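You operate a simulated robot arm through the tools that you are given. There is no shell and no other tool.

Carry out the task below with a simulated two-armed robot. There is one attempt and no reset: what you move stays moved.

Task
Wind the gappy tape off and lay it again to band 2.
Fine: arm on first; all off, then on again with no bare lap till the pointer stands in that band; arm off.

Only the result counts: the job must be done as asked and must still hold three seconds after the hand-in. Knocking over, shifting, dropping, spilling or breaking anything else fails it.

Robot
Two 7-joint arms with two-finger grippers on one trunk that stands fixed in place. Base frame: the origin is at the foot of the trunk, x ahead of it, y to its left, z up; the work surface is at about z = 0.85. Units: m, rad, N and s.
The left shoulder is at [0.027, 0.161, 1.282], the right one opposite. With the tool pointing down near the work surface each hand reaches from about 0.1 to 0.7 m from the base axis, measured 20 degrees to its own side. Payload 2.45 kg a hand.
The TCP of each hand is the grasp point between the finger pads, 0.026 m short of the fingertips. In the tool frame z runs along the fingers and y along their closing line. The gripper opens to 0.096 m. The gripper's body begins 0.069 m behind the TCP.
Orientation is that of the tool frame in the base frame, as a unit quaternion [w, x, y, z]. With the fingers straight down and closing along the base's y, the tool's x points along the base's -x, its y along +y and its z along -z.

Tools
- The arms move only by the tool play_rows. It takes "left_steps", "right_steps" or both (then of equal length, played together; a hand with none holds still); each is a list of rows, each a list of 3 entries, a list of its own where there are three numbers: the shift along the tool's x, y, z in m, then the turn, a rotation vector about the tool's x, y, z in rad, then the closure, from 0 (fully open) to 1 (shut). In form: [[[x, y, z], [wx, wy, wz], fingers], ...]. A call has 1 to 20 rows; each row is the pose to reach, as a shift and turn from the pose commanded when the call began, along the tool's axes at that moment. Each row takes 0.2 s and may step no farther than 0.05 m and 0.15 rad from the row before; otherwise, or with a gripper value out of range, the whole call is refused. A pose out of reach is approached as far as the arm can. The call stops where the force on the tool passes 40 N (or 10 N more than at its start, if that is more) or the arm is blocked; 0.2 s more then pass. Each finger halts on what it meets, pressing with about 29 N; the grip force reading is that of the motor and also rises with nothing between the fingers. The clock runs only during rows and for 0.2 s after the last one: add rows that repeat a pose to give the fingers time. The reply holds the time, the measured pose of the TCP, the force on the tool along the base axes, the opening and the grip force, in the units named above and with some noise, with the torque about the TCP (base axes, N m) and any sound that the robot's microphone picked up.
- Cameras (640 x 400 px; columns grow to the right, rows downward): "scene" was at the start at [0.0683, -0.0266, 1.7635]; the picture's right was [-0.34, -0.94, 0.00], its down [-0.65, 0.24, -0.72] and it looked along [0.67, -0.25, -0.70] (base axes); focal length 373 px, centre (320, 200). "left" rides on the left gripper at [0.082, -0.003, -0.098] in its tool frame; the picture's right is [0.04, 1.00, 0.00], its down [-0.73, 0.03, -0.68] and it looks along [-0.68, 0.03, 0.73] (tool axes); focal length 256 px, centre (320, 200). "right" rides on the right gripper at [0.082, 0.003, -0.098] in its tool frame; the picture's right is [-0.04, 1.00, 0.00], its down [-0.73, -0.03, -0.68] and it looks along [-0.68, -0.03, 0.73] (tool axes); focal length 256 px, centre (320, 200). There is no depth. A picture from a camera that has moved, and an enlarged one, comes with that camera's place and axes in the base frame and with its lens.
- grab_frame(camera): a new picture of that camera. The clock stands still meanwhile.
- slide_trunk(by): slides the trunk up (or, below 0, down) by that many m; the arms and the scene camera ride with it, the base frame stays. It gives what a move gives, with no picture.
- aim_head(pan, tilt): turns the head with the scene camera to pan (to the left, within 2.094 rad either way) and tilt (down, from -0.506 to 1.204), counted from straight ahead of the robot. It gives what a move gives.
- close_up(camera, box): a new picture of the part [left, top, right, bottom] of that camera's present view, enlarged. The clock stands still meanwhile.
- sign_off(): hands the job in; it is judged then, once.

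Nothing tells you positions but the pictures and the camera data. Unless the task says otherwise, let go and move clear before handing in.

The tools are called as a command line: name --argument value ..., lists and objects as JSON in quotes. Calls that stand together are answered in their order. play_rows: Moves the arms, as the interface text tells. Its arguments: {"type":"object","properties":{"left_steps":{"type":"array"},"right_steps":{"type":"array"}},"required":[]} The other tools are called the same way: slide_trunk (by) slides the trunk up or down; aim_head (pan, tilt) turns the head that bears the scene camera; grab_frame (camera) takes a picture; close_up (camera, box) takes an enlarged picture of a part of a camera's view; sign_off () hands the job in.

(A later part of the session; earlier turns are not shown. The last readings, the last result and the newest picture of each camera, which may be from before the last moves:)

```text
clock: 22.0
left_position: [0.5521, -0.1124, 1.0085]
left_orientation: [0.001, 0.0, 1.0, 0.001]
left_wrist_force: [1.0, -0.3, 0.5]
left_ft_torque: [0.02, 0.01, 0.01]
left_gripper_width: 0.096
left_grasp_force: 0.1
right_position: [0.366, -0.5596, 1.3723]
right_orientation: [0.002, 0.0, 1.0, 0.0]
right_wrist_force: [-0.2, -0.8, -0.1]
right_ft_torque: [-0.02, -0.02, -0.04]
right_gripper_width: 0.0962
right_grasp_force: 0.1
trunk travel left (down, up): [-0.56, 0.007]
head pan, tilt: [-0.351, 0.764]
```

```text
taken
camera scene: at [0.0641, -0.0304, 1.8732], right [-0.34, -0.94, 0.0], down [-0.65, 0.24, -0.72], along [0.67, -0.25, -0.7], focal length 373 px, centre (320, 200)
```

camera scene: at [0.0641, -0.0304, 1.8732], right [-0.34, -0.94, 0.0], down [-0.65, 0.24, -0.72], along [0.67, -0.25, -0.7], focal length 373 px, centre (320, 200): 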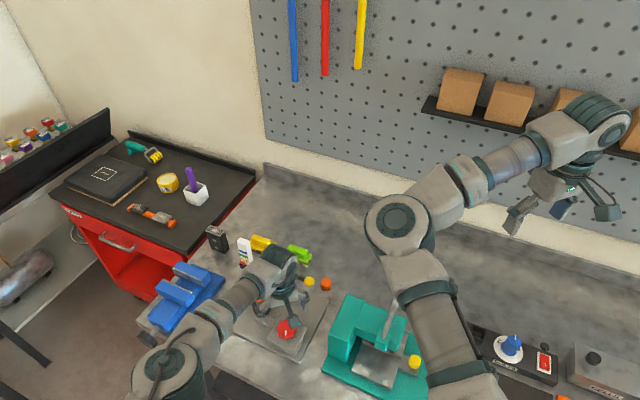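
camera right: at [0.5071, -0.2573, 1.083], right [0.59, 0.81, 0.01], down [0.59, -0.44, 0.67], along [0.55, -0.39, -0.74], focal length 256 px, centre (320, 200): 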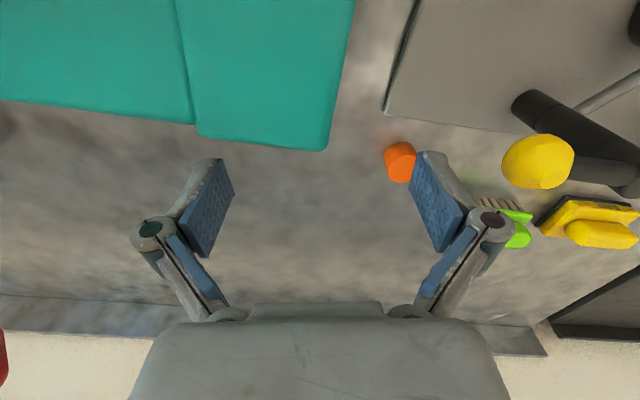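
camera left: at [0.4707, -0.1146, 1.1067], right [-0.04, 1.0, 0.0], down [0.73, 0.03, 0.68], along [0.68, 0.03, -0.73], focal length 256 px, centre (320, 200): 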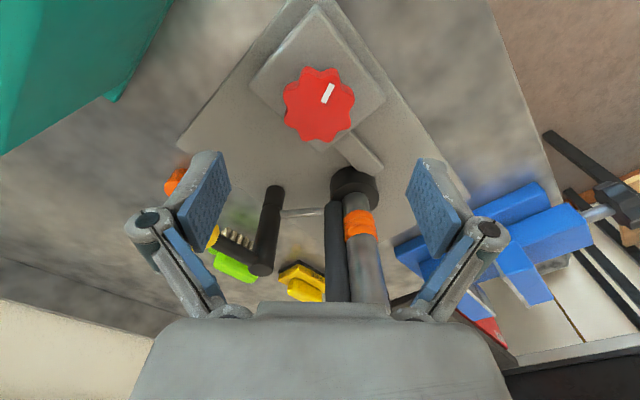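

The knob centre is at about (0.548, −0.111), its top near z 0.917, right under the left hand. I'll test the yaw range in the air here in small steps before gripping.

play_rows --left_steps '[[[0.003, 0, 0], [0, 0, 0.14], 0.0], [[0.004, 0, 0], [0, 0, 0.28], 0.0], [[0.004, 0, 0], [0, 0, 0.42], 0.0], [[0.004, 0, 0], [0, 0, 0.56], 0.0]]'

```text
clock: 23.0
left_position: [0.5464, -0.1133, 1.0102]
left_orientation: [0.001, 0.276, 0.961, 0.001]
left_wrist_force: [0.9, 0.2, 0.9]
left_ft_torque: [-0.04, -0.01, 0.02]
left_gripper_width: 0.0959
left_grasp_force: 0.0
right_position: [0.3667, -0.5615, 1.3718]
right_orientation: [0.002, 0.0, 1.0, 0.001]
right_wrist_force: [-0.6, 0.6, -0.2]
right_ft_torque: [-0.01, 0.02, 0.01]
right_gripper_width: 0.096
right_grasp_force: 0.1
trunk travel left (down, up): [-0.56, 0.007]
head pan, tilt: [-0.351, 0.764]
```

play_rows --left_steps '[[[0, 0, 0], [0, 0, 0.14], 0.0], [[0, 0, 0], [0, 0, 0.28], 0.0], [[0, 0, 0], [0, 0, 0.42], 0.0], [[0, 0, 0], [0, 0, 0.56], 0.0]]'

```text
clock: 24.0
left_position: [0.4937, -0.0843, 1.0031]
left_orientation: [0.003, 0.489, 0.872, 0.001]
left_wrist_force: [0.4, -0.1, -0.4]
left_ft_torque: [0.01, 0.0, 0.0]
left_gripper_width: 0.0957
left_grasp_force: 0.1
left hand out of reach, approached as far as the arm can: row 2, 3, 4
right_position: [0.3674, -0.5591, 1.3736]
right_orientation: [0.001, 0.0, 1.0, -0.001]
right_wrist_force: [0.5, 0.3, -0.4]
right_ft_torque: [-0.03, -0.01, 0.02]
right_gripper_width: 0.0959
right_grasp_force: 0.0
trunk travel left (down, up): [-0.56, 0.007]
head pan, tilt: [-0.351, 0.764]
```

Positive yaw is limited to about 0.7 rad. I'll go back to the centre and test the other direction.

play_rows --left_steps '[[[-0.005, 0.003, -0.002], [0, 0, -0.14], 0.0], [[-0.015, 0.01, -0.005], [0, 0, -0.28], 0.0], [[-0.03, 0.018, -0.005], [0, 0, -0.42], 0.0], [[-0.045, 0.026, -0.005], [0, 0, -0.56], 0.0], [[-0.052, 0.0315, -0.005], [0, 0, -0.7], 0.0], [[-0.052, 0.0315, -0.005], [0, 0, -0.84], 0.0], [[-0.052, 0.0315, -0.005], [0, 0, -0.94], 0.0], [[-0.052, 0.0315, -0.005], [0, 0, -1.02], 0.0]]'

```text
clock: 25.8
left_position: [0.5483, -0.1163, 1.0086]
left_orientation: [0.001, 0.0, 1.0, 0.001]
left_wrist_force: [-0.3, 0.0, 0.8]
left_ft_torque: [0.0, -0.01, -0.03]
left_gripper_width: 0.0959
left_grasp_force: 0.1
right_position: [0.367, -0.5625, 1.3715]
right_orientation: [0.002, -0.001, 1.0, 0.001]
right_wrist_force: [-0.2, 0.3, 0.4]
right_ft_torque: [-0.03, 0.0, 0.0]
right_gripper_width: 0.096
right_grasp_force: 0.1
trunk travel left (down, up): [-0.56, 0.007]
head pan, tilt: [-0.351, 0.764]
```

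play_rows --left_steps '[[[0, 0.001, 0], [0, 0, -0.14], 0.0], [[0, 0.002, 0], [0, 0, -0.28], 0.0], [[0, 0.003, 0], [0, 0, -0.42], 0.0], [[0, 0.003, 0], [0, 0, -0.56], 0.0], [[0, 0.003, 0], [0, 0, -0.7], 0.0]]'

```text
clock: 27.0
left_position: [0.5464, -0.1122, 1.0064]
left_orientation: [0.002, -0.344, 0.939, 0.0]
left_wrist_force: [-0.7, -0.5, -0.6]
left_ft_torque: [0.01, -0.03, 0.01]
left_gripper_width: 0.0958
left_grasp_force: 0.1
right_position: [0.3679, -0.561, 1.3714]
right_orientation: [0.002, 0.0, 1.0, 0.001]
right_wrist_force: [0.5, 0.3, -0.5]
right_ft_torque: [-0.03, 0.01, 0.02]
right_gripper_width: 0.096
right_grasp_force: 0.0
trunk travel left (down, up): [-0.56, 0.007]
head pan, tilt: [-0.351, 0.764]
```

play_rows --left_steps '[[[0, 0, 0], [0, 0, -0.14], 0.0], [[0, 0, 0], [0, 0, -0.28], 0.0], [[0, 0, 0], [0, 0, -0.42], 0.0], [[0, 0, 0], [0, 0, -0.56], 0.0], [[0, 0, 0], [0, 0, -0.7], 0.0]]'

```text
clock: 28.2
left_position: [0.5482, -0.1131, 1.0086]
left_orientation: [0.002, -0.645, 0.764, -0.001]
left_wrist_force: [0.0, -0.5, 0.3]
left_ft_torque: [0.01, -0.01, 0.02]
left_gripper_width: 0.0956
left_grasp_force: 0.0
right_position: [0.3673, -0.5612, 1.3701]
right_orientation: [0.001, 0.0, 1.0, 0.001]
right_wrist_force: [0.2, 0.0, 0.0]
right_ft_torque: [0.05, -0.01, 0.02]
right_gripper_width: 0.0961
right_grasp_force: 0.1
trunk travel left (down, up): [-0.56, 0.007]
head pan, tilt: [-0.351, 0.764]
```

play_rows --left_steps '[[[0, 0, 0], [0, 0, -0.14], 0.0], [[0, 0, 0], [0, 0, -0.28], 0.0], [[0, 0, 0], [0, 0, -0.42], 0.0], [[0, 0, 0], [0, 0, -0.55], 0.0]]'

grab_frame --camera "left"

grab_frame --camera "scene"

```text
clock: 29.2
left_position: [0.5482, -0.1143, 1.0067]
left_orientation: [-0.002, 0.828, -0.561, 0.0]
left_wrist_force: [-0.3, -0.5, 0.2]
left_ft_torque: [0.02, -0.01, 0.01]
left_gripper_width: 0.0958
left_grasp_force: 0.0
right_position: [0.3672, -0.5608, 1.3708]
right_orientation: [0.001, -0.001, 1.0, 0.001]
right_wrist_force: [0.1, 0.0, 0.3]
right_ft_torque: [0.02, 0.0, 0.0]
right_gripper_width: 0.0961
right_grasp_force: 0.1
trunk travel left (down, up): [-0.56, 0.007]
head pan, tilt: [-0.351, 0.764]
```

```text
taken
camera left: at [0.5814, -0.1884, 1.1063], right [-0.91, -0.41, 0.0], down [-0.3, 0.67, 0.68], along [-0.27, 0.62, -0.73], focal length 256 px, centre (320, 200)
```

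left: 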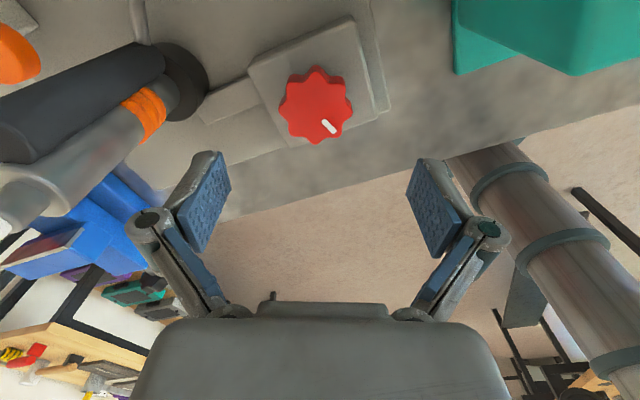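

```text
taken
camera scene: at [0.064, -0.0318, 1.8732], right [-0.34, -0.94, 0.0], down [-0.65, 0.24, -0.72], along [0.67, -0.25, -0.7], focal length 373 px, centre (320, 200)
```

scene: 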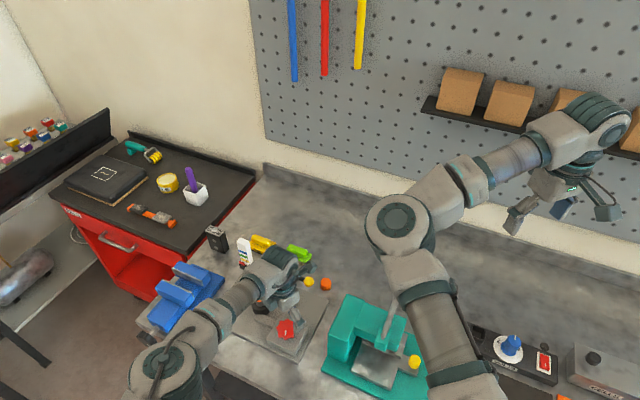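

Yaw −1.95 rad is reachable too, so each stroke can be about 2.5 rad. I'll descend here around the knob with open fingers, stopping with tips near z 0.90.

play_rows --left_steps '[[[0, -0.002, 0.02], [0, 0, 0], 0.0], [[0, -0.004, 0.04], [0, 0, 0], 0.0], [[0, -0.004, 0.06], [0, 0, 0], 0.0], [[0, -0.004, 0.072], [0, 0, 0], 0.0], [[0, -0.004, 0.078], [0, 0, 0], 0.0]]'

grab_frame --camera "left"

close_up --camera "scene" --box '[220, 220, 340, 370]'

```text
clock: 30.4
left_position: [0.5456, -0.1064, 0.9488]
left_orientation: [-0.002, 0.827, -0.563, 0.002]
left_wrist_force: [0.0, -0.2, -0.3]
left_ft_torque: [0.01, 0.0, -0.02]
left_gripper_width: 0.0957
left_grasp_force: 0.0
left hand out of reach, approached as far as the arm can: row 2, 3, 4, 5
right_position: [0.3656, -0.5601, 1.3736]
right_orientation: [0.002, 0.0, 1.0, 0.001]
right_wrist_force: [0.3, -0.3, 1.5]
right_ft_torque: [0.04, 0.01, 0.02]
right_gripper_width: 0.0962
right_grasp_force: 0.1
trunk travel left (down, up): [-0.56, 0.007]
head pan, tilt: [-0.351, 0.764]
```

```text
taken
camera left: at [0.5786, -0.1804, 1.0481], right [-0.91, -0.41, 0.0], down [-0.3, 0.67, 0.68], along [-0.27, 0.62, -0.73], focal length 256 px, centre (320, 200)
```

left: 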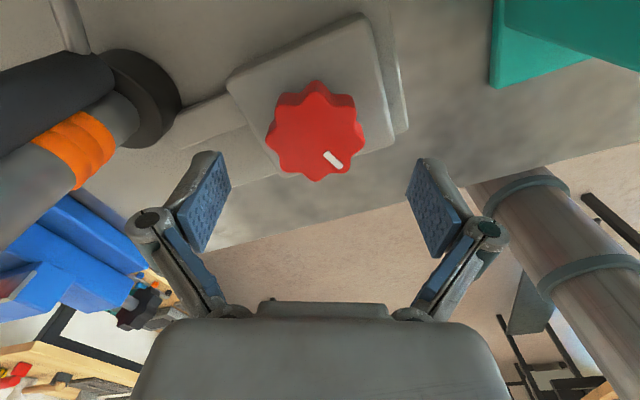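

```text
2.67 times, centred on (280, 295) of scene
camera zoom: at [0.0631, -0.0296, 1.8733], right [-0.34, -0.94, 0.0], down [-0.65, 0.24, -0.72], along [0.68, -0.25, -0.7], focal length 996 px, centre (427, -53)
```

zoom: 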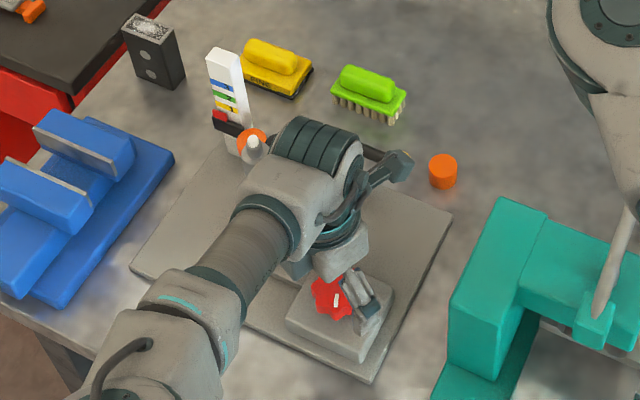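

At this trunk height the arm bottoms out at z ≈ 0.949. I'll raise the hand, recentre it, lower the trunk 0.06 m, then try again.

play_rows --left_steps '[[[0, 0, -0.02], [0, 0, 0], 0.0], [[0.003, -0.004, -0.04], [0, 0, 0], 0.0], [[0.006, -0.008, -0.06], [0, 0, 0], 0.0], [[0.006, -0.008, -0.065], [0, 0, 0], 0.0]]'

slide_trunk --by -0.06

grab_frame --camera "left"

```text
clock: 31.4
left_position: [0.5542, -0.1091, 1.0178]
left_orientation: [-0.002, 0.827, -0.562, 0.002]
left_wrist_force: [-0.3, 0.1, 0.3]
left_ft_torque: [0.02, 0.01, -0.03]
left_gripper_width: 0.0961
left_grasp_force: 0.1
right_position: [0.3677, -0.5619, 1.3715]
right_orientation: [0.002, 0.001, 1.0, 0.001]
right_wrist_force: [0.4, 0.3, 0.2]
right_ft_torque: [-0.01, 0.01, -0.01]
right_gripper_width: 0.096
right_grasp_force: 0.1
trunk travel left (down, up): [-0.56, 0.007]
head pan, tilt: [-0.351, 0.764]
```

```text
clock: 32.4
left_position: [0.5555, -0.1088, 0.9563]
left_orientation: [-0.002, 0.827, -0.562, 0.002]
left_wrist_force: [-0.4, 0.4, -0.4]
left_ft_torque: [-0.03, 0.0, 0.01]
left_gripper_width: 0.096
left_grasp_force: 0.0
right_position: [0.3689, -0.5605, 1.3094]
right_orientation: [0.002, 0.0, 1.0, 0.001]
right_wrist_force: [-0.1, 0.1, -0.4]
right_ft_torque: [-0.01, 0.02, -0.02]
right_gripper_width: 0.0959
right_grasp_force: 0.1
trunk travel left (down, up): [-0.5, 0.067]
head pan, tilt: [-0.351, 0.764]
```

```text
taken
camera left: at [0.588, -0.1832, 1.0552], right [-0.91, -0.41, 0.0], down [-0.3, 0.67, 0.68], along [-0.27, 0.62, -0.73], focal length 256 px, centre (320, 200)
```

left: 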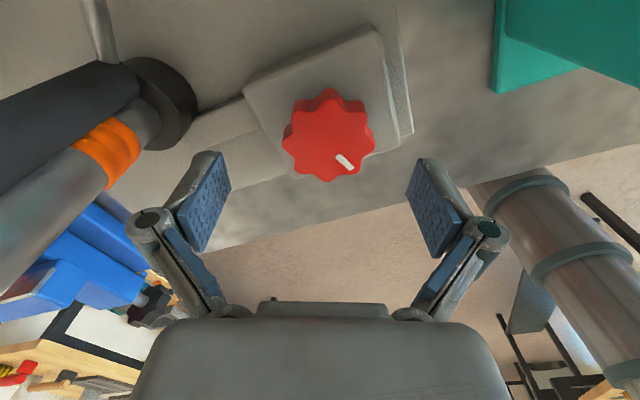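

play_rows --left_steps '[[[0.002, 0.003, 0.01], [0, 0, 0], 0.0], [[0.002, 0.0047, 0.02], [0, 0, 0], 0.0], [[0.002, 0.0047, 0.03], [0, 0, 0], 0.0]]'

grab_frame --camera "left"

close_up --camera "scene" --box '[220, 200, 340, 350]'

```text
clock: 33.2
left_position: [0.5522, -0.1122, 0.9248]
left_orientation: [-0.001, 0.827, -0.562, 0.0]
left_wrist_force: [-1.1, 0.8, -0.1]
left_ft_torque: [-0.01, 0.04, 0.04]
left_gripper_width: 0.0958
left_grasp_force: 0.1
right_position: [0.3686, -0.5617, 1.3094]
right_orientation: [0.001, -0.001, 1.0, 0.001]
right_wrist_force: [-0.1, 0.2, -0.5]
right_ft_torque: [-0.01, 0.03, -0.01]
right_gripper_width: 0.0957
right_grasp_force: 0.1
trunk travel left (down, up): [-0.5, 0.067]
head pan, tilt: [-0.351, 0.764]
```

```text
taken
camera left: at [0.5852, -0.1867, 1.0238], right [-0.91, -0.4, 0.0], down [-0.3, 0.67, 0.68], along [-0.27, 0.62, -0.73], focal length 256 px, centre (320, 200)
```

left: 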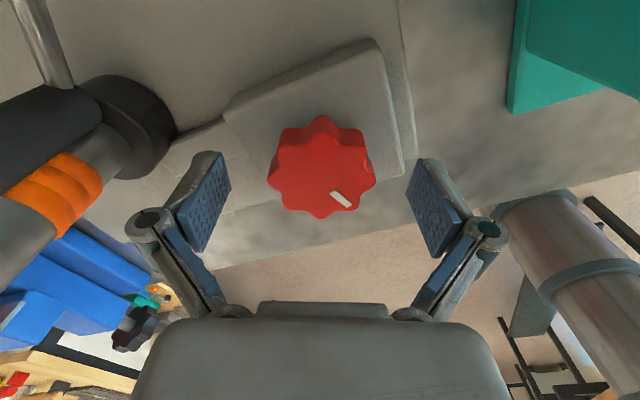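

```text
2.67 times, centred on (280, 275) of scene
camera zoom: at [0.0654, -0.0319, 1.8134], right [-0.34, -0.94, 0.0], down [-0.65, 0.24, -0.72], along [0.67, -0.25, -0.7], focal length 996 px, centre (427, 0)
```

zoom: 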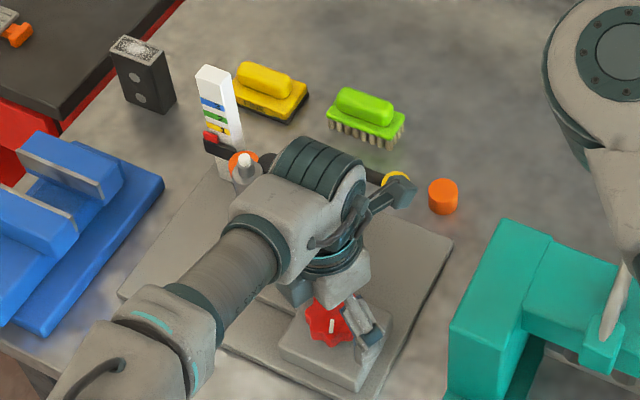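

The knob is centred between the fingers at TCP (0.552, −0.112, 0.925). I'll close on it and check the grip.

play_rows --left_steps '[[[0, 0, 0], [0, 0, 0], 0.4], [[0, 0, 0], [0, 0, 0], 0.6], [[0, 0, 0], [0, 0, 0], 0.8], [[0, 0, 0], [0, 0, 0], 1.0], [[0, 0, 0], [0, 0, 0], 1.0]]'

grab_frame --camera "left"

```text
clock: 34.4
left_position: [0.5509, -0.113, 0.9254]
left_orientation: [-0.002, 0.827, -0.562, 0.001]
left_wrist_force: [-5.5, -0.7, -2.7]
left_ft_torque: [-0.1, 0.25, -0.02]
left_gripper_width: 0.0529
left_grasp_force: 44.9
right_position: [0.3694, -0.5608, 1.3098]
right_orientation: [0.001, 0.0, 1.0, 0.002]
right_wrist_force: [0.3, -0.1, -0.4]
right_ft_torque: [0.02, 0.0, -0.04]
right_gripper_width: 0.096
right_grasp_force: 0.1
trunk travel left (down, up): [-0.5, 0.067]
head pan, tilt: [-0.351, 0.764]
```

```text
taken
camera left: at [0.5847, -0.1871, 1.0239], right [-0.91, -0.4, 0.0], down [-0.3, 0.67, 0.68], along [-0.27, 0.62, -0.73], focal length 256 px, centre (320, 200)
```

left: 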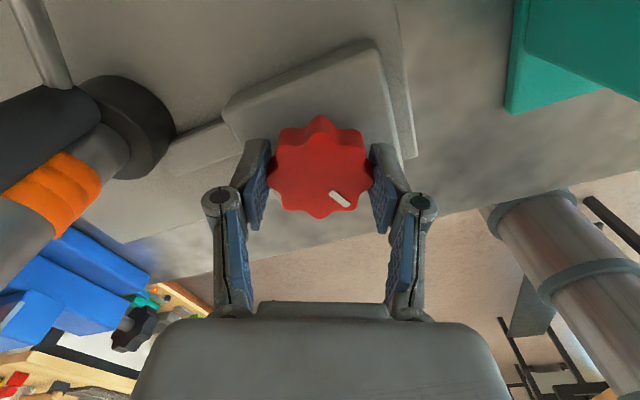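

The knob is gripped (53 mm wide). Now a small trial turn of 0.6 rad clockwise (seen from above) to learn which direction winds off.

play_rows --left_steps '[[[0, 0, 0], [0, 0, 0.1], 1.0], [[0, 0, 0], [0, 0, 0.2], 1.0], [[0, 0, 0], [0, 0, 0.3], 1.0], [[0, 0, 0], [0, 0, 0.4], 1.0], [[0, 0, 0], [0, 0, 0.5], 1.0], [[0, 0, 0], [0, 0, 0.6], 1.0]]'

grab_frame --camera "left"

close_up --camera "scene" --box '[220, 200, 340, 350]'

```text
clock: 35.8
left_position: [0.5521, -0.1137, 0.925]
left_orientation: [0.001, -0.623, 0.782, 0.0]
left_wrist_force: [-15.0, 2.3, -12.6]
left_ft_torque: [-0.71, -0.3, 0.04]
left_gripper_width: 0.0533
left_grasp_force: 45.1
right_position: [0.3694, -0.5595, 1.3094]
right_orientation: [0.002, 0.0, 1.0, 0.0]
right_wrist_force: [0.1, 0.5, -1.2]
right_ft_torque: [0.01, 0.0, 0.0]
right_gripper_width: 0.096
right_grasp_force: 0.1
trunk travel left (down, up): [-0.5, 0.067]
head pan, tilt: [-0.351, 0.764]
```

```text
taken
camera left: at [0.537, -0.1927, 1.0238], right [-0.98, 0.18, 0.0], down [0.13, 0.72, 0.68], along [0.13, 0.67, -0.73], focal length 256 px, centre (320, 200)
```

left: 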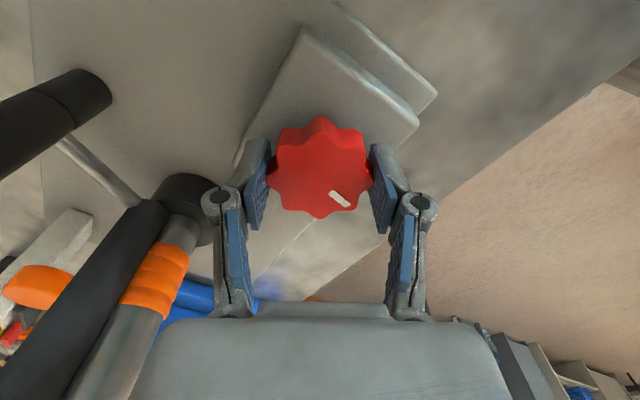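

```text
2.67 times, centred on (280, 275) of scene
camera zoom: at [0.0642, -0.0308, 1.8133], right [-0.34, -0.94, 0.0], down [-0.65, 0.24, -0.72], along [0.68, -0.25, -0.7], focal length 996 px, centre (427, 0)
```

zoom: 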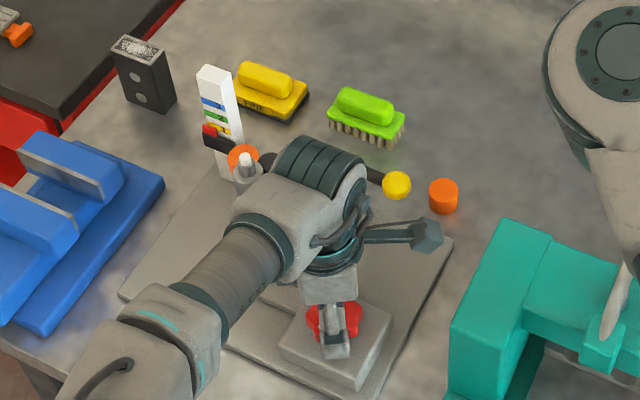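

The knob turned with the hand and the pointer rose, so clockwise lays tape on and counter-clockwise winds it off. Let me zoom in on pointer and tape.

close_up --camera "scene" --box '[280, 215, 330, 265]'

close_up --camera "scene" --box '[285, 215, 345, 275]'

close_up --camera "left" --box '[0, 100, 240, 400]'

```text
8.00 times, centred on (305, 240) of scene
camera zoom: at [0.0642, -0.0308, 1.8133], right [-0.34, -0.94, 0.0], down [-0.65, 0.24, -0.72], along [0.68, -0.25, -0.7], focal length 2987 px, centre (440, -120)
```

zoom: 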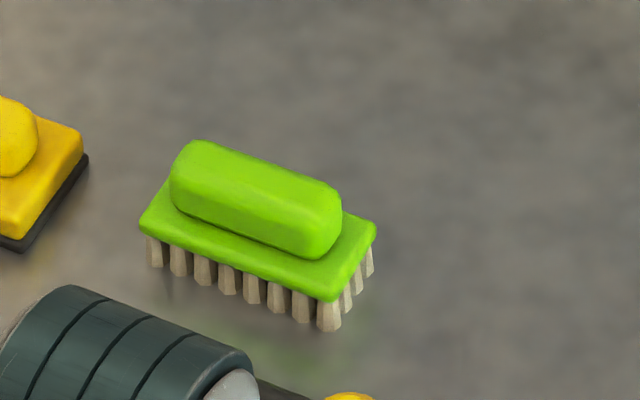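

```text
6.67 times, centred on (315, 245) of scene
camera zoom: at [0.0642, -0.0308, 1.8133], right [-0.34, -0.94, 0.0], down [-0.65, 0.24, -0.72], along [0.68, -0.25, -0.7], focal length 2489 px, centre (353, -100)
```

zoom: 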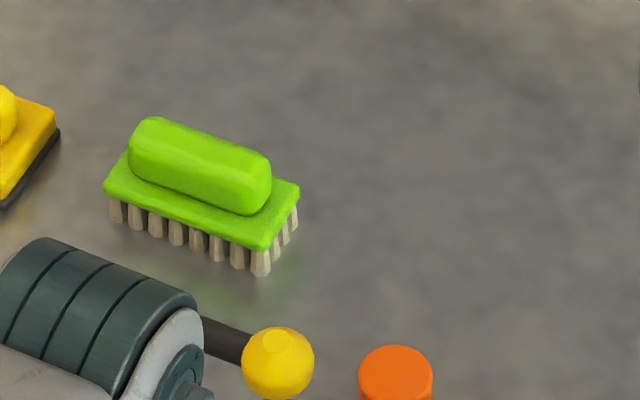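

```text
1.33 times, centred on (120, 250) of left
camera zoom: at [0.537, -0.1927, 1.0238], right [-0.98, 0.18, 0.0], down [0.13, 0.72, 0.68], along [0.13, 0.67, -0.73], focal length 341 px, centre (587, 133)
```

zoom: 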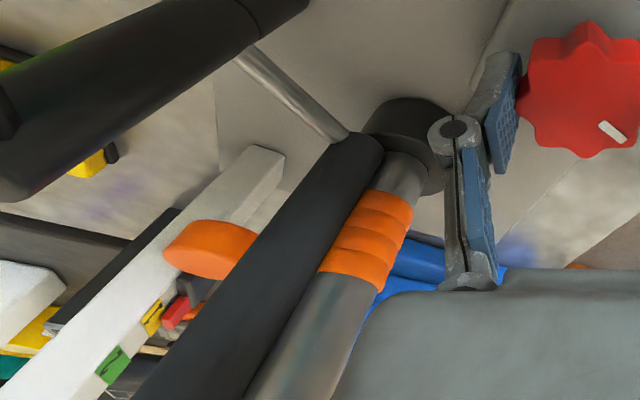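

close_up --camera "scene" --box '[225, 220, 273, 268]'

```text
8.33 times, centred on (249, 244) of scene
camera zoom: at [0.0642, -0.0308, 1.8133], right [-0.34, -0.94, 0.0], down [-0.65, 0.24, -0.72], along [0.68, -0.25, -0.7], focal length 3111 px, centre (912, -167)
```

zoom: 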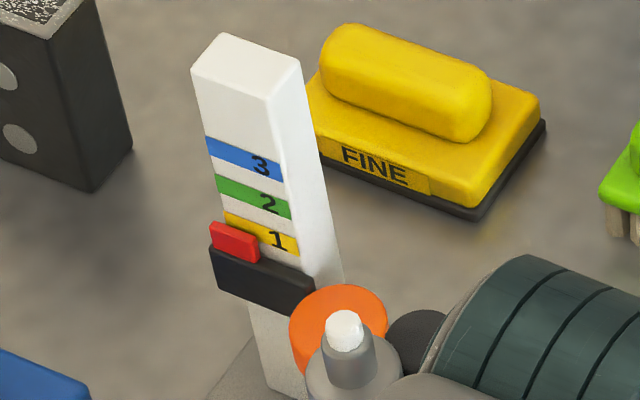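

Pointer rises by roughly a quarter band per 0.6 rad clockwise, so I now need counter-clockwise turns to wind off. I'll release, lift slightly, and rotate the open hand to the positive end of its range for long counter-clockwise strokes.

play_rows --left_steps '[[[0, 0, 0], [0, 0, 0], 0.5], [[0, 0, 0], [0, 0, 0], 0.0], [[0, 0, -0.02], [0, 0, 0], 0.0], [[0, 0, -0.045], [0, 0, 0.1], 0.0], [[0, 0, -0.05], [0, 0, 0.24], 0.0], [[0, 0, -0.05], [0, 0, 0.38], 0.0], [[0, 0, -0.05], [0, 0, 0.52], 0.0], [[0, 0, -0.05], [0, 0, 0.66], 0.0], [[0, 0, -0.05], [0, 0, 0.8], 0.0], [[0, 0, -0.05], [0, 0, 0.94], 0.0], [[0, 0, -0.05], [0, 0, 1.08], 0.0], [[0, 0, -0.05], [0, 0, 1.22], 0.0], [[0, 0, -0.05], [0, 0, 1.36], 0.0]]'

grab_frame --camera "left"

close_up --camera "scene" --box '[210, 220, 310, 320]'

```text
clock: 38.6
left_position: [0.5503, -0.1111, 0.9765]
left_orientation: [0.002, 0.007, 1.0, 0.001]
left_wrist_force: [-0.8, -0.3, 0.9]
left_ft_torque: [-0.02, 0.0, 0.01]
left_gripper_width: 0.0959
left_grasp_force: 0.0
right_position: [0.3689, -0.5594, 1.3084]
right_orientation: [0.002, -0.001, 1.0, 0.001]
right_wrist_force: [0.2, -0.7, 0.1]
right_ft_torque: [-0.02, 0.0, 0.01]
right_gripper_width: 0.0958
right_grasp_force: 0.1
trunk travel left (down, up): [-0.5, 0.067]
head pan, tilt: [-0.351, 0.764]
```

```text
taken
camera left: at [0.4688, -0.1129, 1.0748], right [-0.03, 1.0, 0.0], down [0.73, 0.02, 0.68], along [0.68, 0.02, -0.73], focal length 256 px, centre (320, 200)
```

left: 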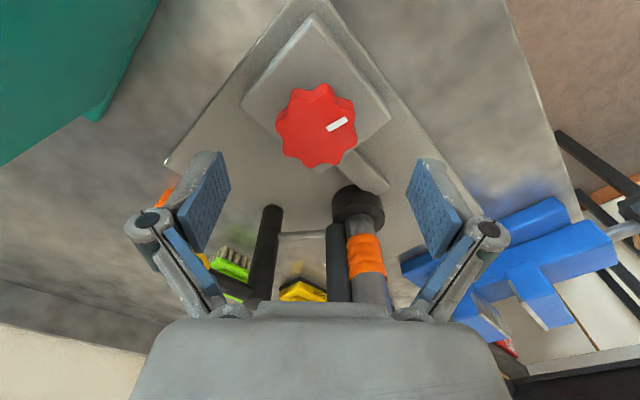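

```text
4.00 times, centred on (260, 270) of scene
camera zoom: at [0.0656, -0.0315, 1.8134], right [-0.34, -0.94, 0.0], down [-0.65, 0.24, -0.72], along [0.67, -0.25, -0.7], focal length 1493 px, centre (560, -80)
```

zoom: 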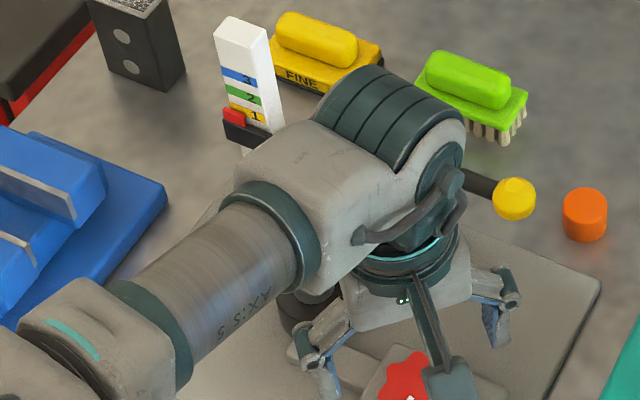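

play_rows --left_steps '[[[-0.001, -0.001, 0], [0, 0, 0.14], 0.0], [[-0.001, -0.001, 0], [0, 0, 0.28], 0.0], [[-0.001, -0.001, 0], [0, 0, 0.42], 0.0], [[-0.001, -0.001, 0], [0, 0, 0.55], 0.0], [[-0.001, -0.001, 0.02], [0, 0, 0.55], 0.0], [[-0.001, -0.001, 0.04], [0, 0, 0.55], 0.0], [[-0.001, -0.001, 0.052], [0, 0, 0.55], 0.0]]'

grab_frame --camera "left"

```text
clock: 40.2
left_position: [0.5522, -0.1144, 0.9257]
left_orientation: [0.001, 0.278, 0.961, 0.001]
left_wrist_force: [0.5, 0.1, 0.0]
left_ft_torque: [0.0, 0.0, 0.02]
left_gripper_width: 0.0959
left_grasp_force: 0.1
right_position: [0.3696, -0.5615, 1.3085]
right_orientation: [0.002, 0.0, 1.0, 0.002]
right_wrist_force: [-0.7, 0.1, -0.1]
right_ft_torque: [-0.01, 0.0, 0.0]
right_gripper_width: 0.096
right_grasp_force: 0.0
trunk travel left (down, up): [-0.5, 0.067]
head pan, tilt: [-0.351, 0.764]
```

```text
taken
camera left: at [0.4832, -0.0736, 1.0238], right [0.5, 0.87, 0.0], down [0.63, -0.37, 0.68], along [0.59, -0.34, -0.73], focal length 256 px, centre (320, 200)
```

left: 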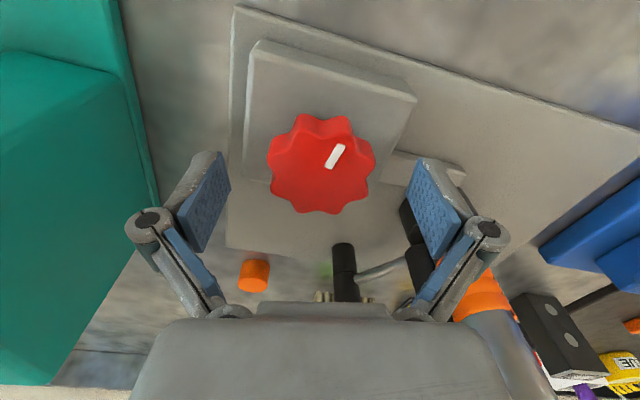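

The knob is centred. I'll grip and turn counter-clockwise 1.2 rad, then check pointer and tape.

play_rows --left_steps '[[[0, 0, 0], [0, 0, 0], 0.5], [[0, 0, 0], [0, 0, 0], 1.0], [[0, 0, 0], [0, 0, 0], 1.0], [[0, 0, 0], [0, 0, 0], 1.0], [[0, 0, 0], [0, 0, -0.12], 1.0], [[0, 0, 0], [0, 0, -0.24], 1.0], [[0, 0, 0], [0, 0, -0.36], 1.0], [[0, 0, 0], [0, 0, -0.48], 1.0], [[0, 0, 0], [0, 0, -0.6], 1.0], [[0, 0, 0], [0, 0, -0.72], 1.0], [[0, 0, 0], [0, 0, -0.84], 1.0], [[0, 0, 0], [0, 0, -0.96], 1.0], [[0, 0, 0], [0, 0, -1.08], 1.0], [[0, 0, 0], [0, 0, -1.2], 1.0]]'

grab_frame --camera "left"

close_up --camera "scene" --box '[225, 220, 273, 268]'

```text
clock: 43.2
left_position: [0.5538, -0.1123, 0.9247]
left_orientation: [0.003, -0.315, 0.949, 0.0]
left_wrist_force: [8.8, 9.7, 20.9]
left_ft_torque: [0.72, -0.66, 0.01]
left_gripper_width: 0.0532
left_grasp_force: 44.2
right_position: [0.3694, -0.5583, 1.3103]
right_orientation: [0.002, 0.0, 1.0, 0.0]
right_wrist_force: [-0.5, 0.9, 0.0]
right_ft_torque: [0.02, -0.01, 0.01]
right_gripper_width: 0.0959
right_grasp_force: 0.0
trunk travel left (down, up): [-0.5, 0.067]
head pan, tilt: [-0.351, 0.764]
```

```text
taken
camera left: at [0.4901, -0.1628, 1.0233], right [-0.63, 0.78, 0.0], down [0.57, 0.46, 0.68], along [0.53, 0.43, -0.73], focal length 256 px, centre (320, 200)
```

left: 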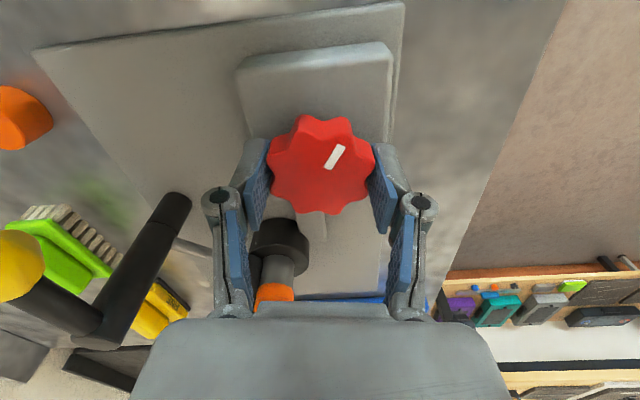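

```text
8.33 times, centred on (249, 244) of scene
camera zoom: at [0.0629, -0.0259, 1.8137], right [-0.34, -0.94, 0.0], down [-0.65, 0.24, -0.72], along [0.68, -0.25, -0.69], focal length 3111 px, centre (912, -167)
```

zoom: 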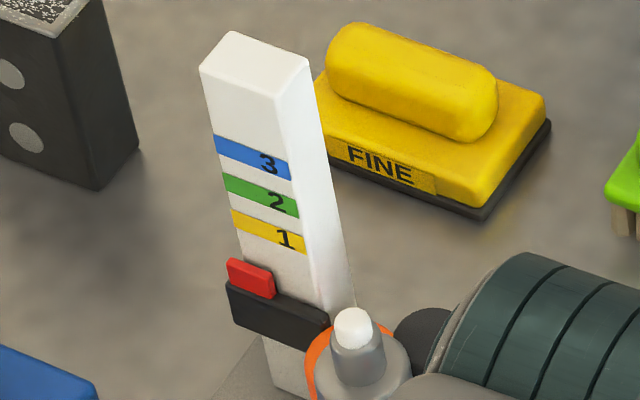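

Counter-clockwise lowers the pointer as expected (about 1.5 rad per band). I'll reseat the grip to relieve the built-up strain and continue counter-clockwise.

play_rows --left_steps '[[[0, 0, 0], [0, 0, 0], 0.35], [[0, 0, 0], [0, 0, 0], 0.35], [[0, 0, 0], [0, 0, 0], 1.0], [[0, 0, 0], [0, 0, 0], 1.0], [[0, 0, 0], [0, 0, -0.12], 1.0], [[0, 0, 0], [0, 0, -0.24], 1.0], [[0, 0, 0], [0, 0, -0.36], 1.0], [[0, 0, 0], [0, 0, -0.48], 1.0], [[0, 0, 0], [0, 0, -0.6], 1.0], [[0, 0, 0], [0, 0, -0.72], 1.0], [[0, 0, 0], [0, 0, -0.84], 1.0], [[0, 0, 0], [0, 0, -0.96], 1.0], [[0, 0, 0], [0, 0, -1.08], 1.0], [[0, 0, 0], [0, 0, -1.2], 1.0]]'

grab_frame --camera "left"

close_up --camera "scene" --box '[225, 220, 273, 268]'

```text
clock: 46.2
left_position: [0.5508, -0.1111, 0.9235]
left_orientation: [-0.001, 0.795, -0.606, -0.001]
left_wrist_force: [-21.7, 15.7, -19.3]
left_ft_torque: [0.41, 0.37, -0.01]
left_gripper_width: 0.0528
left_grasp_force: 44.9
right_position: [0.3682, -0.5583, 1.3099]
right_orientation: [0.002, 0.0, 1.0, 0.0]
right_wrist_force: [0.2, 1.1, 0.8]
right_ft_torque: [0.03, -0.01, 0.02]
right_gripper_width: 0.0962
right_grasp_force: 0.0
trunk travel left (down, up): [-0.5, 0.067]
head pan, tilt: [-0.351, 0.764]
```

```text
taken
camera left: at [0.5769, -0.1898, 1.0223], right [-0.95, -0.3, 0.0], down [-0.22, 0.7, 0.68], along [-0.21, 0.65, -0.73], focal length 256 px, centre (320, 200)
```

left: 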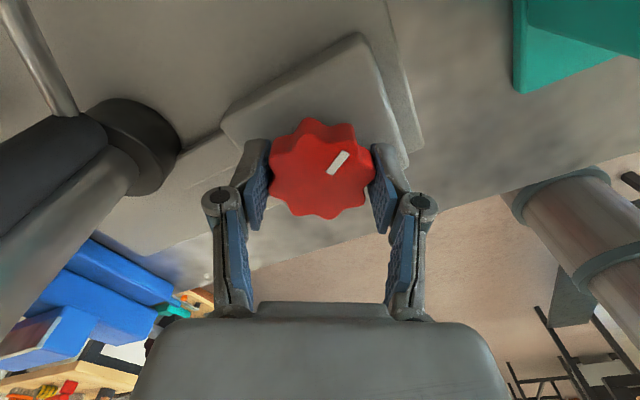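

```text
8.33 times, centred on (249, 244) of scene
camera zoom: at [0.0634, -0.0252, 1.8134], right [-0.34, -0.94, 0.0], down [-0.65, 0.24, -0.72], along [0.68, -0.25, -0.69], focal length 3111 px, centre (912, -167)
```

zoom: 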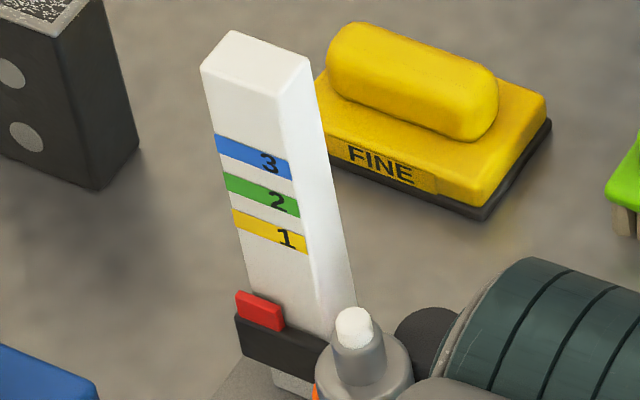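

The spindle now looks bare in the wrist view. I'll zoom in to verify that no tape remains anywhere on it.

close_up --camera "left" --box '[0, 60, 240, 320]'

close_up --camera "scene" --box '[215, 230, 295, 310]'

```text
1.54 times, centred on (120, 190) of left
camera zoom: at [0.5769, -0.1898, 1.0223], right [-0.95, -0.3, 0.0], down [-0.22, 0.7, 0.68], along [-0.21, 0.65, -0.73], focal length 394 px, centre (628, 215)
```

zoom: 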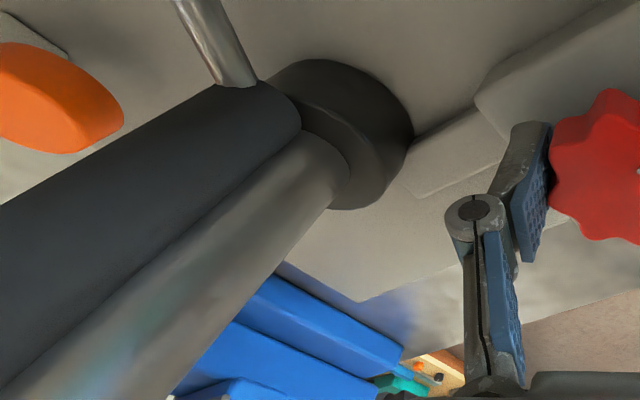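

```text
5.00 times, centred on (255, 270) of scene
camera zoom: at [0.0634, -0.0252, 1.8134], right [-0.34, -0.94, 0.0], down [-0.65, 0.24, -0.72], along [0.68, -0.25, -0.69], focal length 1867 px, centre (645, -150)
```

zoom: 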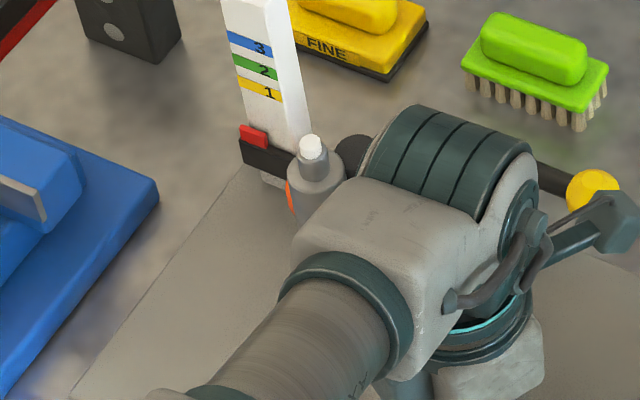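

The spindle is bare all along its visible length. To be certain it is completely off, I'll reseat and test whether there is still counter-clockwise travel left (an end stop).

play_rows --left_steps '[[[0, 0, 0], [0, 0, 0], 0.35], [[0, 0, 0], [0, 0, 0], 0.35], [[0, 0, 0], [0, 0, 0], 1.0], [[0, 0, 0], [0, 0, 0], 1.0], [[0, 0, 0], [0, 0, -0.08], 1.0], [[0, 0, 0], [0, 0, -0.16], 1.0], [[0, 0, 0], [0, 0, -0.24], 1.0]]'

grab_frame --camera "left"

close_up --camera "scene" --box '[225, 220, 273, 268]'

```text
clock: 47.8
left_position: [0.5533, -0.1175, 0.9232]
left_orientation: [-0.002, 0.862, -0.508, 0.0]
left_wrist_force: [-9.2, -10.8, -14.2]
left_ft_torque: [-1.22, -0.46, 0.07]
left_gripper_width: 0.0528
left_grasp_force: 45.0
right_position: [0.3701, -0.5615, 1.3081]
right_orientation: [0.002, 0.0, 1.0, 0.001]
right_wrist_force: [0.2, 0.6, -1.0]
right_ft_torque: [0.03, -0.02, 0.0]
right_gripper_width: 0.0963
right_grasp_force: 0.1
trunk travel left (down, up): [-0.5, 0.067]
head pan, tilt: [-0.351, 0.764]
```

```text
taken
camera left: at [0.5968, -0.187, 1.0219], right [-0.85, -0.52, 0.0], down [-0.38, 0.63, 0.68], along [-0.35, 0.58, -0.73], focal length 256 px, centre (320, 200)
```

left: 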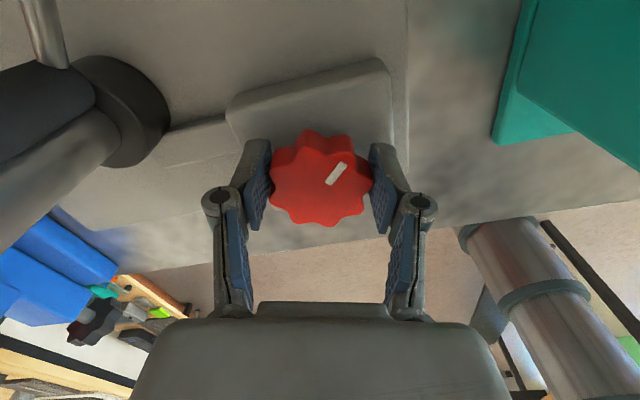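

```text
8.33 times, centred on (249, 244) of scene
camera zoom: at [0.0662, -0.0376, 1.813], right [-0.34, -0.94, 0.0], down [-0.65, 0.24, -0.72], along [0.67, -0.24, -0.7], focal length 3111 px, centre (912, -167)
```

zoom: 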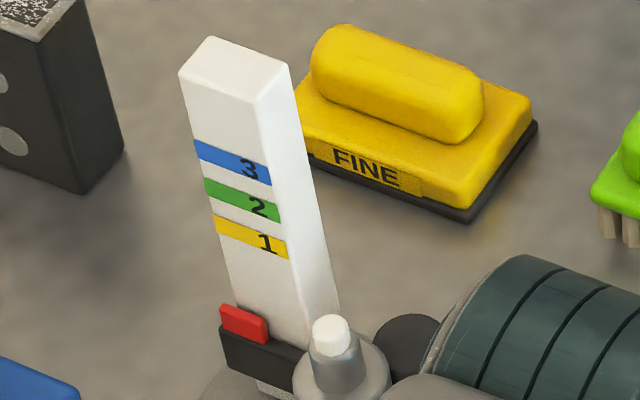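

There is still some travel and the pointer is sinking further. I'll reposition the hand for another counter-clockwise stroke until the end stop is felt.

play_rows --left_steps '[[[0, 0, 0], [0, 0, 0], 0.5], [[0, 0, 0], [0, 0, 0], 0.0], [[0, 0, -0.025], [0, 0, 0], 0.0], [[0, 0, -0.05], [0, 0, 0.14], 0.0], [[0, 0, -0.05], [0, 0, 0.28], 0.0], [[0, 0, -0.05], [0, 0, 0.42], 0.0], [[0, 0, -0.05], [0, 0, 0.56], 0.0], [[0, 0, -0.05], [0, 0, 0.7], 0.0], [[0, 0, -0.05], [0, 0, 0.84], 0.0], [[0, 0, -0.05], [0, 0, 0.98], 0.0], [[0, 0, -0.05], [0, 0, 1.12], 0.0], [[0, 0, -0.05], [0, 0, 1.26], 0.0], [[0, 0, -0.05], [0, 0, 1.4], 0.0], [[0, 0, -0.05], [0, 0, 1.54], 0.0], [[0, 0, -0.05], [0, 0, 1.68], 0.0], [[0, 0, -0.05], [0, 0, 1.82], 0.0], [[0, 0, -0.05], [0, 0, 1.96], 0.0], [[0, 0, -0.05], [0, 0, 2.1], 0.0]]'

grab_frame --camera "left"

```text
clock: 51.6
left_position: [0.5532, -0.1133, 0.9741]
left_orientation: [0.001, 0.012, 1.0, 0.001]
left_wrist_force: [-0.3, -0.5, 0.4]
left_ft_torque: [0.0, 0.0, -0.02]
left_gripper_width: 0.0963
left_grasp_force: 0.0
right_position: [0.3691, -0.5602, 1.3089]
right_orientation: [0.002, 0.001, 1.0, 0.002]
right_wrist_force: [-0.4, -0.2, -0.3]
right_ft_torque: [-0.01, 0.0, -0.03]
right_gripper_width: 0.096
right_grasp_force: 0.0
trunk travel left (down, up): [-0.5, 0.067]
head pan, tilt: [-0.351, 0.764]
```

```text
taken
camera left: at [0.4707, -0.114, 1.0729], right [-0.01, 1.0, 0.0], down [0.73, 0.01, 0.68], along [0.68, 0.01, -0.73], focal length 256 px, centre (320, 200)
```

left: 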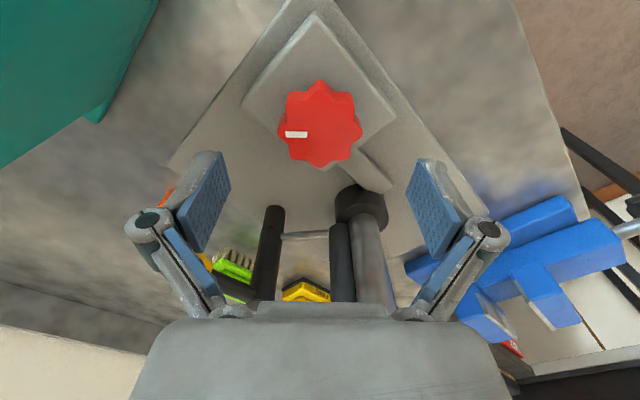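

play_rows --left_steps '[[[0, 0, 0], [0, 0, 0.14], 0.0], [[0, 0, 0], [0, 0, 0.28], 0.0], [[0, 0, 0], [0, 0, 0.42], 0.0], [[0, 0, 0], [0, 0, 0.52], 0.0], [[0, 0, 0.025], [0, 0, 0.52], 0.0], [[0, 0, 0.049], [0, 0, 0.52], 0.0], [[0, 0, 0.049], [0, 0, 0.52], 0.6], [[0, 0, 0.049], [0, 0, 0.52], 1.0], [[0, 0, 0.049], [0, 0, 0.52], 1.0], [[0, 0, 0.049], [0, 0, 0.42], 1.0], [[0, 0, 0.049], [0, 0, 0.32], 1.0], [[0, 0, 0.049], [0, 0, 0.22], 1.0], [[0, 0, 0.049], [0, 0, 0.12], 1.0], [[0, 0, 0.049], [0, 0, 0.02], 1.0], [[0, 0, 0.049], [0, 0, -0.08], 1.0], [[0, 0, 0.049], [0, 0, -0.18], 1.0], [[0, 0, 0.049], [0, 0, -0.28], 1.0]]'

grab_frame --camera "left"

close_up --camera "scene" --box '[225, 220, 273, 268]'

```text
clock: 55.2
left_position: [0.5541, -0.1131, 0.9242]
left_orientation: [0.001, -0.13, 0.992, 0.001]
left_wrist_force: [-0.3, -0.4, 1.7]
left_ft_torque: [0.32, 0.0, -0.4]
left_gripper_width: 0.0525
left_grasp_force: 44.7
right_position: [0.3692, -0.559, 1.3084]
right_orientation: [0.0, 0.001, 1.0, 0.0]
right_wrist_force: [-0.6, -0.7, 0.0]
right_ft_torque: [0.0, 0.0, -0.01]
right_gripper_width: 0.0962
right_grasp_force: 0.0
trunk travel left (down, up): [-0.5, 0.067]
head pan, tilt: [-0.351, 0.764]
```

```text
taken
camera left: at [0.4762, -0.1365, 1.0232], right [-0.3, 0.96, 0.0], down [0.7, 0.21, 0.68], along [0.65, 0.2, -0.73], focal length 256 px, centre (320, 200)
```

left: 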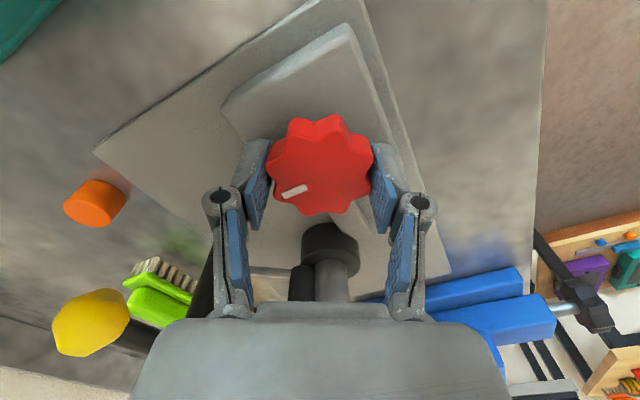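

```text
8.33 times, centred on (249, 244) of scene
camera zoom: at [0.0656, -0.031, 1.8133], right [-0.34, -0.94, 0.0], down [-0.65, 0.24, -0.72], along [0.67, -0.25, -0.7], focal length 3111 px, centre (912, -167)
```

zoom: 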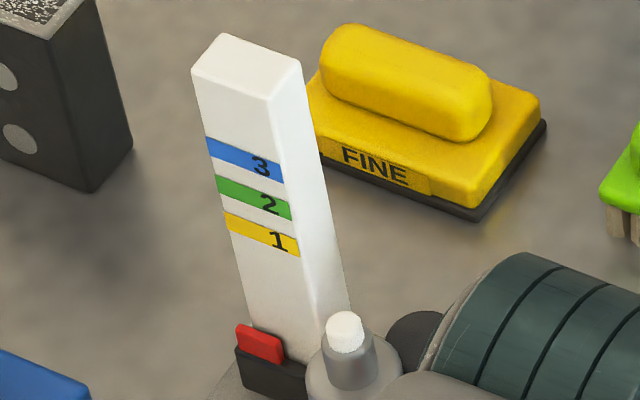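

The pointer dropped further to near the scale's foot and the torque about z has risen, hinting at the end stop. I'll try a little more counter-clockwise.

play_rows --left_steps '[[[0, 0, 0], [0, 0, -0.06], 1.0], [[0, 0, 0], [0, 0, -0.12], 1.0], [[0, 0, 0], [0, 0, -0.18], 1.0]]'

close_up --camera "scene" --box '[225, 220, 273, 268]'

grab_frame --camera "left"

```text
clock: 56.0
left_position: [0.554, -0.1117, 0.9256]
left_orientation: [0.003, -0.218, 0.976, 0.001]
left_wrist_force: [1.1, 11.0, 1.7]
left_ft_torque: [0.28, -0.03, -1.27]
left_gripper_width: 0.0531
left_grasp_force: 44.6
right_position: [0.369, -0.5582, 1.3098]
right_orientation: [0.002, 0.001, 1.0, 0.0]
right_wrist_force: [0.0, -0.7, 0.8]
right_ft_torque: [0.02, -0.02, 0.03]
right_gripper_width: 0.0961
right_grasp_force: 0.1
trunk travel left (down, up): [-0.5, 0.067]
head pan, tilt: [-0.351, 0.764]
```

```text
8.33 times, centred on (249, 244) of scene
camera zoom: at [0.0652, -0.0262, 1.8135], right [-0.34, -0.94, 0.0], down [-0.65, 0.24, -0.72], along [0.68, -0.25, -0.7], focal length 3111 px, centre (912, -167)
```

zoom: 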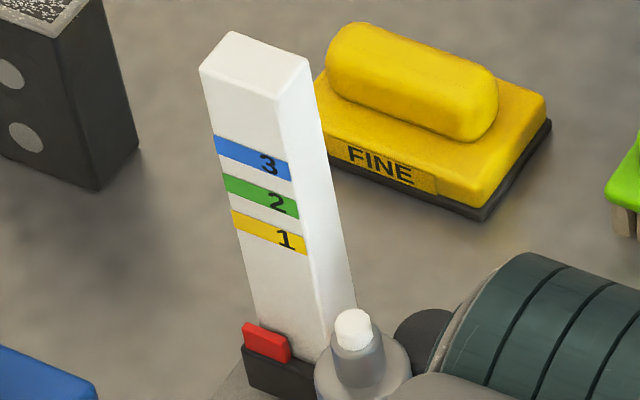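

```text
taken
camera left: at [0.4819, -0.1494, 1.0228], right [-0.46, 0.89, 0.0], down [0.65, 0.34, 0.68], along [0.61, 0.32, -0.73], focal length 256 px, centre (320, 200)
```

left: 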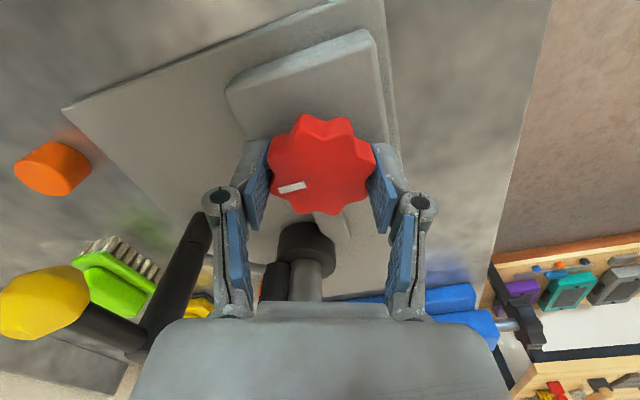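

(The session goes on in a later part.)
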